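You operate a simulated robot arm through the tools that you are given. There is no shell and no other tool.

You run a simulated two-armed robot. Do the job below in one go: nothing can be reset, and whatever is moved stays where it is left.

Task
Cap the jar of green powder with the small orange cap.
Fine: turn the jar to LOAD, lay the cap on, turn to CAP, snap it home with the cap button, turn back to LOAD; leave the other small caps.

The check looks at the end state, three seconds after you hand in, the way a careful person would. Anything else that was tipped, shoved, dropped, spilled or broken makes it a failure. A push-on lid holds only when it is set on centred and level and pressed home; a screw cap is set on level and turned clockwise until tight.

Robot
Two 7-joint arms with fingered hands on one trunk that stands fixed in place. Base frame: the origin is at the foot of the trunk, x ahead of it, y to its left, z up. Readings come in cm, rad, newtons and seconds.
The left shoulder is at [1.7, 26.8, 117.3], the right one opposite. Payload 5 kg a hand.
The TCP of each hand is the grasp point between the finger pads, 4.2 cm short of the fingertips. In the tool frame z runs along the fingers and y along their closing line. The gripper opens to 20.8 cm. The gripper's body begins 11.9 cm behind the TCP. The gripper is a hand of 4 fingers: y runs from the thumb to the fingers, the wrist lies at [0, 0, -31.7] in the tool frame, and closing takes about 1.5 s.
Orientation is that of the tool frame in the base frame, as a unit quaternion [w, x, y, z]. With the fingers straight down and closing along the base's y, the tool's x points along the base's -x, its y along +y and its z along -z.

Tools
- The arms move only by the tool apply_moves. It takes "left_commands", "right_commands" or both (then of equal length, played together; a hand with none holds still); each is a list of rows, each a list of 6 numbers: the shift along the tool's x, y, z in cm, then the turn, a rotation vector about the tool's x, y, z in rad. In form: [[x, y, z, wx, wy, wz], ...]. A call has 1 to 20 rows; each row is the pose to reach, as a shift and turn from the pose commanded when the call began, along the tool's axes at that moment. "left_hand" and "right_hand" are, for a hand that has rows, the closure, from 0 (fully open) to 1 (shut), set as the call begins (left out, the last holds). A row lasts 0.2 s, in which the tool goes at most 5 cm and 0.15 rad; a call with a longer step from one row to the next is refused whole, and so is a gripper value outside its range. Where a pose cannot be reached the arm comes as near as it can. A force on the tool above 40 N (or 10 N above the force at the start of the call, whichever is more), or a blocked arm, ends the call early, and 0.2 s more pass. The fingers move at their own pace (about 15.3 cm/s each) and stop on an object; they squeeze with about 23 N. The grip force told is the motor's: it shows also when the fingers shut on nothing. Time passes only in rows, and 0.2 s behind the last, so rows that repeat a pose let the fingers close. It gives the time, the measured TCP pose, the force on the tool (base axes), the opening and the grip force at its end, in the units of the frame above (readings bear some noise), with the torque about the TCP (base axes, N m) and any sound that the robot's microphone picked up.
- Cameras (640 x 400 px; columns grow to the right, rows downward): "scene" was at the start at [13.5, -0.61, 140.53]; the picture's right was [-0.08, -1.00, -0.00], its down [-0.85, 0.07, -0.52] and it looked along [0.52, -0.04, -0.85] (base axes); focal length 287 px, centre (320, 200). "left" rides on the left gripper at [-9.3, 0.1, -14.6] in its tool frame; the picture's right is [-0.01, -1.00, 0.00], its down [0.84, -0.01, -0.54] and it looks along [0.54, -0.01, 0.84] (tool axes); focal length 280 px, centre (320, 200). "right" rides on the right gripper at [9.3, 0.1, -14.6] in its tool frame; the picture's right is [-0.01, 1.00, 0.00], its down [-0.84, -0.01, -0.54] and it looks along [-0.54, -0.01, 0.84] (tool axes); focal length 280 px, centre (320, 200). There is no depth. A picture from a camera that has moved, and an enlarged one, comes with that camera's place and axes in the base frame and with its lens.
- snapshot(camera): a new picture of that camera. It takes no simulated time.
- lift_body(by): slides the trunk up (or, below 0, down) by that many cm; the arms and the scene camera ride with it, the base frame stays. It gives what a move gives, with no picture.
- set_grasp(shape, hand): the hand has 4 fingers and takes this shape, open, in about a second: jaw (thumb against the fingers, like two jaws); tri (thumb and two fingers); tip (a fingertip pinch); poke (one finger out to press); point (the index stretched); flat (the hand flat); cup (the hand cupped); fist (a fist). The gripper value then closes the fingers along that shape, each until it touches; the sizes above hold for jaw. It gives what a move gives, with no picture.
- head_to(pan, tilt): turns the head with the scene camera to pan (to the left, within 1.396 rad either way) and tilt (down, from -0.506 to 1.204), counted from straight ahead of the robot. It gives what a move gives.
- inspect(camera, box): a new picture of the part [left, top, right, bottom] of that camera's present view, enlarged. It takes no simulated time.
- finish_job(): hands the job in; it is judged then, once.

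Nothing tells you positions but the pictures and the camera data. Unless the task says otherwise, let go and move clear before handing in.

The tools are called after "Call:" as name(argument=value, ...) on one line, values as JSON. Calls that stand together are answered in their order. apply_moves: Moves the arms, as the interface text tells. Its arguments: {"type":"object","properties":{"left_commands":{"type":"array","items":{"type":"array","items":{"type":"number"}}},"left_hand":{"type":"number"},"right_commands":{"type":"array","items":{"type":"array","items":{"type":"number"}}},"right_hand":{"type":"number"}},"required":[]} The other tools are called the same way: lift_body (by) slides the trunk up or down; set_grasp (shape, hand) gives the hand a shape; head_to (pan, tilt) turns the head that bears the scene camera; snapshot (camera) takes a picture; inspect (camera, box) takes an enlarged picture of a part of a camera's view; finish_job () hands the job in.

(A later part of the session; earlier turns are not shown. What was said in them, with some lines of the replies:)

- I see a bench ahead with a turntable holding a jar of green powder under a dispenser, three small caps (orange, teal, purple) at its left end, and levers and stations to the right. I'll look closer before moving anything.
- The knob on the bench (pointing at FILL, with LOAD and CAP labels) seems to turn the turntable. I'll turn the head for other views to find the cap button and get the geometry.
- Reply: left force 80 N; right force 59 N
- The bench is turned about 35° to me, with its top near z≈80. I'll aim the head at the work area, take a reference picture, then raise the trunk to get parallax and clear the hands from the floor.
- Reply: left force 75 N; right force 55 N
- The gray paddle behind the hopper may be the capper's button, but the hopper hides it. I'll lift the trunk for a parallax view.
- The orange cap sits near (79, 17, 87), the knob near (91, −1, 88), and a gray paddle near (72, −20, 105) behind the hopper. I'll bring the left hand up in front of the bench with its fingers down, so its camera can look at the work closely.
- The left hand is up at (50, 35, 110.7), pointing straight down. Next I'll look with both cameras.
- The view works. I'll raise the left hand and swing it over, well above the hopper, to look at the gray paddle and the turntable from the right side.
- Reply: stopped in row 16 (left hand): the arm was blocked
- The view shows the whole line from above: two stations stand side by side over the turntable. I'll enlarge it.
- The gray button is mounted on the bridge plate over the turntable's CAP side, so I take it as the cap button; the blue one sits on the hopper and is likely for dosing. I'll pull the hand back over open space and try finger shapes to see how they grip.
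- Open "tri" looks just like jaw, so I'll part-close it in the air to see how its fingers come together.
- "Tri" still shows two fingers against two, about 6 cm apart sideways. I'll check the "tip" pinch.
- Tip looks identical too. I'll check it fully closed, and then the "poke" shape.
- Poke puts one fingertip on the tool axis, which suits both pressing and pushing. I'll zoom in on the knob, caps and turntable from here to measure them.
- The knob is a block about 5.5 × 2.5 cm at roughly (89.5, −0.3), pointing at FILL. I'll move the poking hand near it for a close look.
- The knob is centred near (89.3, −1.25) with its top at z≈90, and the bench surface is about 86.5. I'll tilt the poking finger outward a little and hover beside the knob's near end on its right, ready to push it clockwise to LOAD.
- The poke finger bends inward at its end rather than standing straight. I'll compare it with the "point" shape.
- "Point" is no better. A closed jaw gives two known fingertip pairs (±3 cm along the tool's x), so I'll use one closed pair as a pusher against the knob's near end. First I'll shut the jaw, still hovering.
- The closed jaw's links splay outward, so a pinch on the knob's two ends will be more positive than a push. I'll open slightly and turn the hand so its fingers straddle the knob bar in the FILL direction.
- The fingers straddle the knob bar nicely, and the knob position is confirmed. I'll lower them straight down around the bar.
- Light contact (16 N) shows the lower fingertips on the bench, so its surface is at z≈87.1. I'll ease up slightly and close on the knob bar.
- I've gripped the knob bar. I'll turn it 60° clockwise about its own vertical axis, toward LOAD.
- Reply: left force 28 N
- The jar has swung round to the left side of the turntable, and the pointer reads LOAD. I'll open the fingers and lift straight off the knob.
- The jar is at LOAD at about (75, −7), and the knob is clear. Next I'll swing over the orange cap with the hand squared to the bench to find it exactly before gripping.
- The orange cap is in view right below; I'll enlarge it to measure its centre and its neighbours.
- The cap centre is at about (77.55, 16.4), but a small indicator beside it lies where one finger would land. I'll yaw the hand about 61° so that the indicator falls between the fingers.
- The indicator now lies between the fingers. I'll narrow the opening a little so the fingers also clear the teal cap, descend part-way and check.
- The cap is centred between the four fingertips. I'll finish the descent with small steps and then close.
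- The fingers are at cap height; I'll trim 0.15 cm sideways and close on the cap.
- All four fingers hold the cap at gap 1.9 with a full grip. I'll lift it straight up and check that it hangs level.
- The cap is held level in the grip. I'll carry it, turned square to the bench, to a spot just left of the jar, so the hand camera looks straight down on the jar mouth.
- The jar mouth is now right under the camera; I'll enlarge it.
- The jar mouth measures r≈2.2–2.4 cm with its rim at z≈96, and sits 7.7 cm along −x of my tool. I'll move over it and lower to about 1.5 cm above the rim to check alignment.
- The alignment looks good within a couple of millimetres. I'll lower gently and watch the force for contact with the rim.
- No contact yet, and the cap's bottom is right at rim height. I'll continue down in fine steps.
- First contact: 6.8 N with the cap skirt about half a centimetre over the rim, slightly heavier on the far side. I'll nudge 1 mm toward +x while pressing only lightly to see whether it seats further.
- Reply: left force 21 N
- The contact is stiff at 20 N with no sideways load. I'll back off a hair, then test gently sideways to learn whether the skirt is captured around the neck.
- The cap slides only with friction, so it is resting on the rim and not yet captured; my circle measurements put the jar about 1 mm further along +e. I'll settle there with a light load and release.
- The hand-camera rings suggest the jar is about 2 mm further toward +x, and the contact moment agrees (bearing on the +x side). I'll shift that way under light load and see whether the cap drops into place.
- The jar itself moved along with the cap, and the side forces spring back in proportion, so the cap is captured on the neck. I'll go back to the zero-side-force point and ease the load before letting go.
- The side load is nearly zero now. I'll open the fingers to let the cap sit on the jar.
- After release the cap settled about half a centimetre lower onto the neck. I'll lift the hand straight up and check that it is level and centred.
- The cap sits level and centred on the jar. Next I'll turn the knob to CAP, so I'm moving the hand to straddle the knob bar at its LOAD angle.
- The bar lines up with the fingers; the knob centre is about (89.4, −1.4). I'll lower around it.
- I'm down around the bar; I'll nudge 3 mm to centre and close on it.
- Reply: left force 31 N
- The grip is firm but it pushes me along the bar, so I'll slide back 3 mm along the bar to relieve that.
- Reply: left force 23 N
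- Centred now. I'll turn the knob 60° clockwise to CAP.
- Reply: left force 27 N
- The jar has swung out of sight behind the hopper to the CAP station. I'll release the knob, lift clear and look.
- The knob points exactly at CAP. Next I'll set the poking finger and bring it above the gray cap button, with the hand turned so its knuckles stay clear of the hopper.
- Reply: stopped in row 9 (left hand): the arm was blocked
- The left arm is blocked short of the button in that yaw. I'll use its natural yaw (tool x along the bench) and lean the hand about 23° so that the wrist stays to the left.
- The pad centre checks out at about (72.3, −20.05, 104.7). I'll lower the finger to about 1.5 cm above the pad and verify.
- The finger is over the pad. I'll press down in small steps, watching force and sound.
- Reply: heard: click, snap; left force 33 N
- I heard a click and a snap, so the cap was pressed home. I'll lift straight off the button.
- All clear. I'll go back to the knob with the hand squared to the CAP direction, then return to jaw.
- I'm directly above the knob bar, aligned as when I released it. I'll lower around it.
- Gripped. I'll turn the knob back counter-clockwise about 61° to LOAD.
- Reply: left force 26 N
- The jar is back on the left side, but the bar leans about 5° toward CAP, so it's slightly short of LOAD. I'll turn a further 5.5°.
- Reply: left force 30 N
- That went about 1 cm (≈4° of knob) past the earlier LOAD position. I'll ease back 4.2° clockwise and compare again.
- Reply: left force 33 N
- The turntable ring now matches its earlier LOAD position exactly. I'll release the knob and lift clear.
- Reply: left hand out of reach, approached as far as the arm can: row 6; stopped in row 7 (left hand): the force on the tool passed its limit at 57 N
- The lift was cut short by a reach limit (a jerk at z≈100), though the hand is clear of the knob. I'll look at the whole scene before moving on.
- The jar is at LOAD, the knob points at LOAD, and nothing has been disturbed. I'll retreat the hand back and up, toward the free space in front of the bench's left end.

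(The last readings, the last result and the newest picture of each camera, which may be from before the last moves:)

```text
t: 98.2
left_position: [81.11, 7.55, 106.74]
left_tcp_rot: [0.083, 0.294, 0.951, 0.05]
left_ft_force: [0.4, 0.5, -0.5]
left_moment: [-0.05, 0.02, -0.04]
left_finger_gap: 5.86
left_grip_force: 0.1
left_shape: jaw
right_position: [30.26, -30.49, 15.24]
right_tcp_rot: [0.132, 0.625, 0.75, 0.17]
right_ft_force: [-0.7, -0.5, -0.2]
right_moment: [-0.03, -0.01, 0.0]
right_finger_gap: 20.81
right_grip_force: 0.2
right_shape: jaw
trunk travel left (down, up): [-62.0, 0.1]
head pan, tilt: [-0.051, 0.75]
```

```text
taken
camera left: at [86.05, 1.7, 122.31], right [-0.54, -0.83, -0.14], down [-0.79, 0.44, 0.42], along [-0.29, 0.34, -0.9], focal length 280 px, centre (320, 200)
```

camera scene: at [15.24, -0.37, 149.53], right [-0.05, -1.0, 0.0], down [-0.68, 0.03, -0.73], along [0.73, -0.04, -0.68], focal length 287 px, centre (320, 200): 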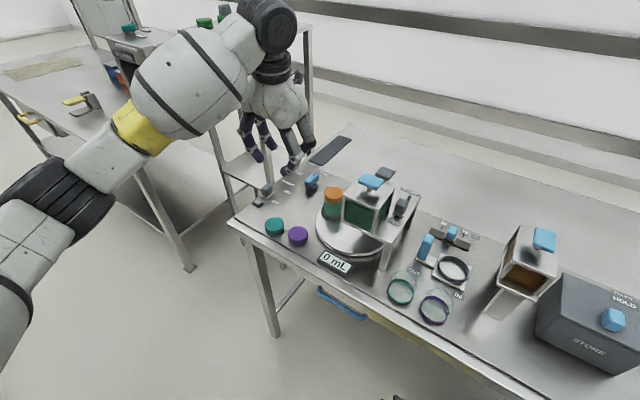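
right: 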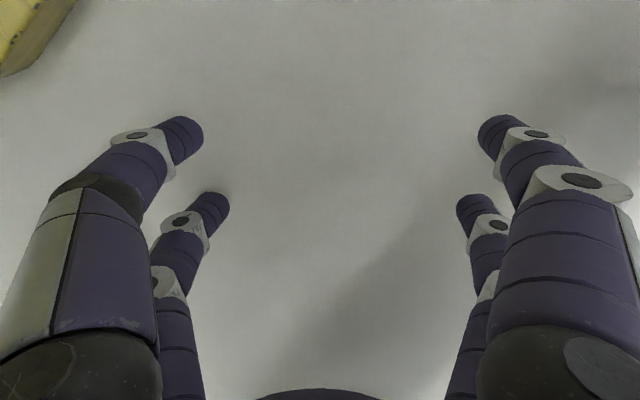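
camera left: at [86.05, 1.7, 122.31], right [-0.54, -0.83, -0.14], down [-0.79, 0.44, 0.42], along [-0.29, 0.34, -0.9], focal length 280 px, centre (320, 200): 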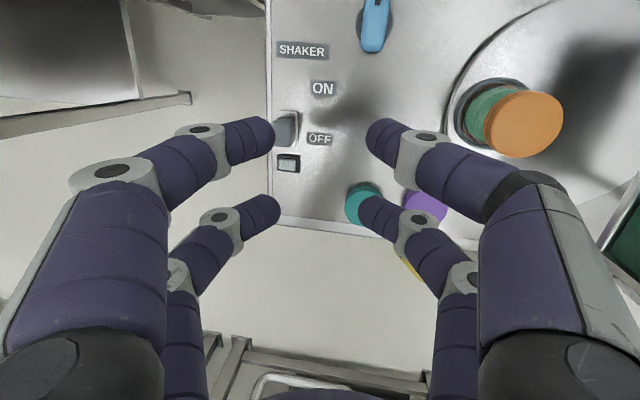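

The hand is clear. I'll inspect the cap and jar closely from both cameras.

Call:
inspect(camera="scene", box=[310, 175, 360, 225])

Call:
inspect(camera="left", box=[430, 60, 600, 180])

Call:
inspect(camera="scene", box=[220, 160, 440, 290])

```text
8.00 times, centred on (335, 200) of scene
camera zoom: at [15.24, -0.37, 149.53], right [-0.05, -1.0, 0.0], down [-0.68, 0.03, -0.73], along [0.73, -0.04, -0.68], focal length 2298 px, centre (200, 200)
```

zoom: 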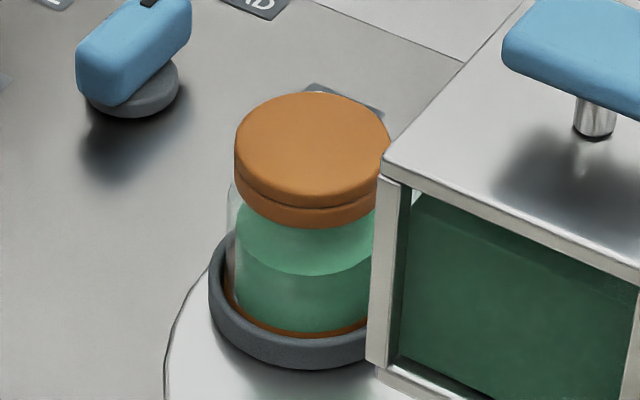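

```text
3.33 times, centred on (515, 120) of left
camera zoom: at [86.05, 1.7, 122.31], right [-0.54, -0.83, -0.14], down [-0.79, 0.44, 0.42], along [-0.29, 0.34, -0.9], focal length 935 px, centre (-330, 467)
```

zoom: 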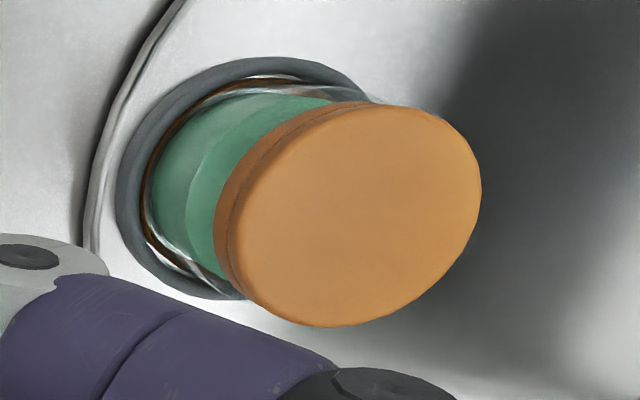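

```text
2.91 times, centred on (330, 225) of scene
camera zoom: at [15.24, -0.37, 149.53], right [-0.05, -1.0, 0.0], down [-0.68, 0.03, -0.73], along [0.73, -0.04, -0.68], focal length 836 px, centre (291, 127)
```

zoom: 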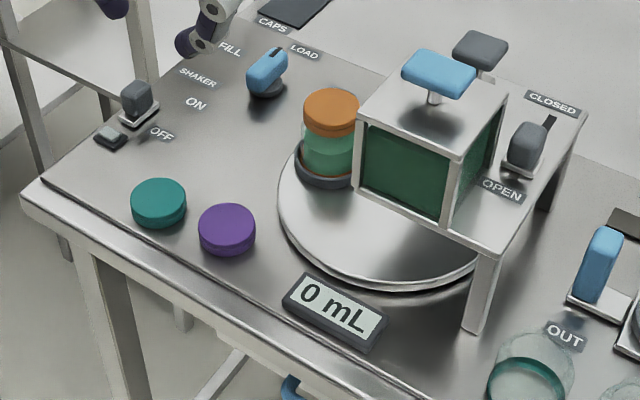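

The cap is level, sitting right down on the jar's shoulder, and the knob and jar match LOAD; the teal and purple caps and everything else are untouched. I'll withdraw the arm fully from over the bench.

Call:
apply_moves(left_commands=[[2.5, 0.47, -1.6, 0, 0, 0], [6.0, 1.14, -3.0, 0, 0, 0], [10.0, 1.9, -4.2, 0, 0, 0], [14.0, 2.65, -5.2, 0, 0, 0], [18.0, 3.41, -6.1, 0, 0, 0], [22.0, 4.17, -6.9, 0, 0, 0], [26.0, 4.93, -7.6, 0, 0, 0], [30.0, 5.69, -8.1, 0, 0, 0], [34.4, 6.52, -8.44, 0, 0, 0]])

Call:
snapshot(camera="scene")

Call:
inspect(camera="scene", box=[310, 175, 360, 225])

```text
t: 100.2
left_position: [54.97, 31.96, 111.53]
left_tcp_rot: [0.083, 0.293, 0.951, 0.05]
left_ft_force: [-0.7, 1.0, 0.3]
left_moment: [-0.05, -0.02, 0.01]
left_finger_gap: 5.83
left_grip_force: 0.0
left_shape: jaw
right_position: [30.12, -30.5, 15.42]
right_tcp_rot: [0.132, 0.626, 0.75, 0.171]
right_ft_force: [-0.5, 0.0, -0.7]
right_moment: [-0.03, -0.05, -0.06]
right_finger_gap: 20.8
right_grip_force: 0.0
right_shape: jaw
trunk travel left (down, up): [-62.0, 0.1]
head pan, tilt: [-0.051, 0.75]
```

```text
taken
camera scene: at [15.22, -0.39, 149.53], right [-0.05, -1.0, 0.0], down [-0.68, 0.03, -0.73], along [0.73, -0.04, -0.68], focal length 287 px, centre (320, 200)
```

scene: 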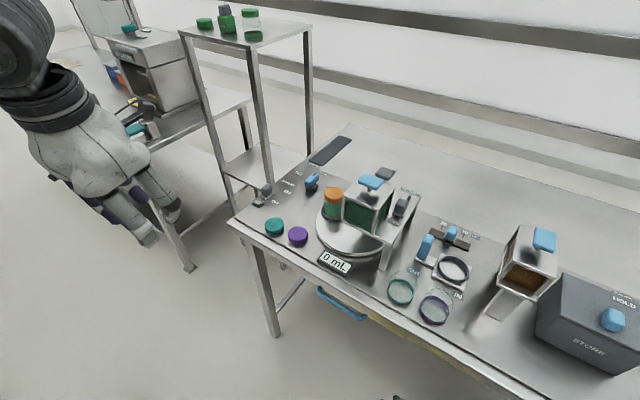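

```text
8.00 times, centred on (335, 200) of scene
camera zoom: at [15.22, -0.39, 149.53], right [-0.05, -1.0, 0.0], down [-0.68, 0.03, -0.73], along [0.73, -0.04, -0.68], focal length 2298 px, centre (200, 200)
```

zoom: 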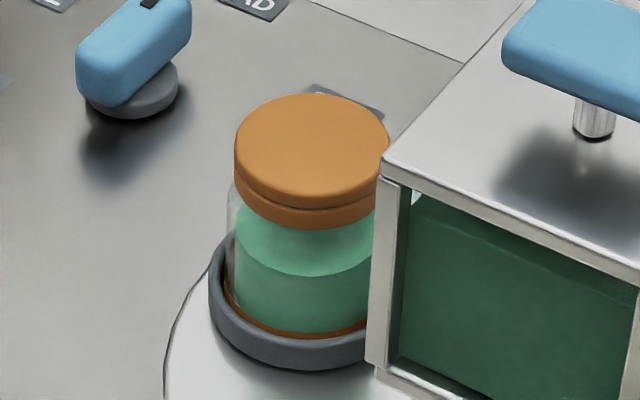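

The green jar stands at LOAD with the orange cap level and snapped on. The knob is at LOAD, the other caps and fixtures are where they started, and both hands are clear, so I'm handing in the job.

Call:
finish_job()

```text
The job is handed in.
```

The green-powder jar is capped with the small orange cap, and I've handed the job in. The result of the check hasn't come back to me.

- **Capping:** I turned the jar to LOAD, laid the cap on and turned to CAP. The robot's microphone picked up a click and a snap when I pressed the gray button over the CAP station. That button carries no label; I took it for the cap button because of where it sits.
- **End state:** The jar is back at LOAD, and the knob and turntable match where they stood at LOAD before capping. The cap looks level and centred on the jar. Its height barely changed when pressed, so the snap sound is the main sign that it is home.
- **Everything else:** The teal and purple caps and the other fixtures look untouched in the last pictures.
- **One jolt:** While I was lifting off the knob the last time, the arm hit its reach limit and the move stopped at 57 N. Nothing looked moved afterwards.

The left hand is clear of the bench. The right hand stayed low by the front edge, lifted only with the trunk.
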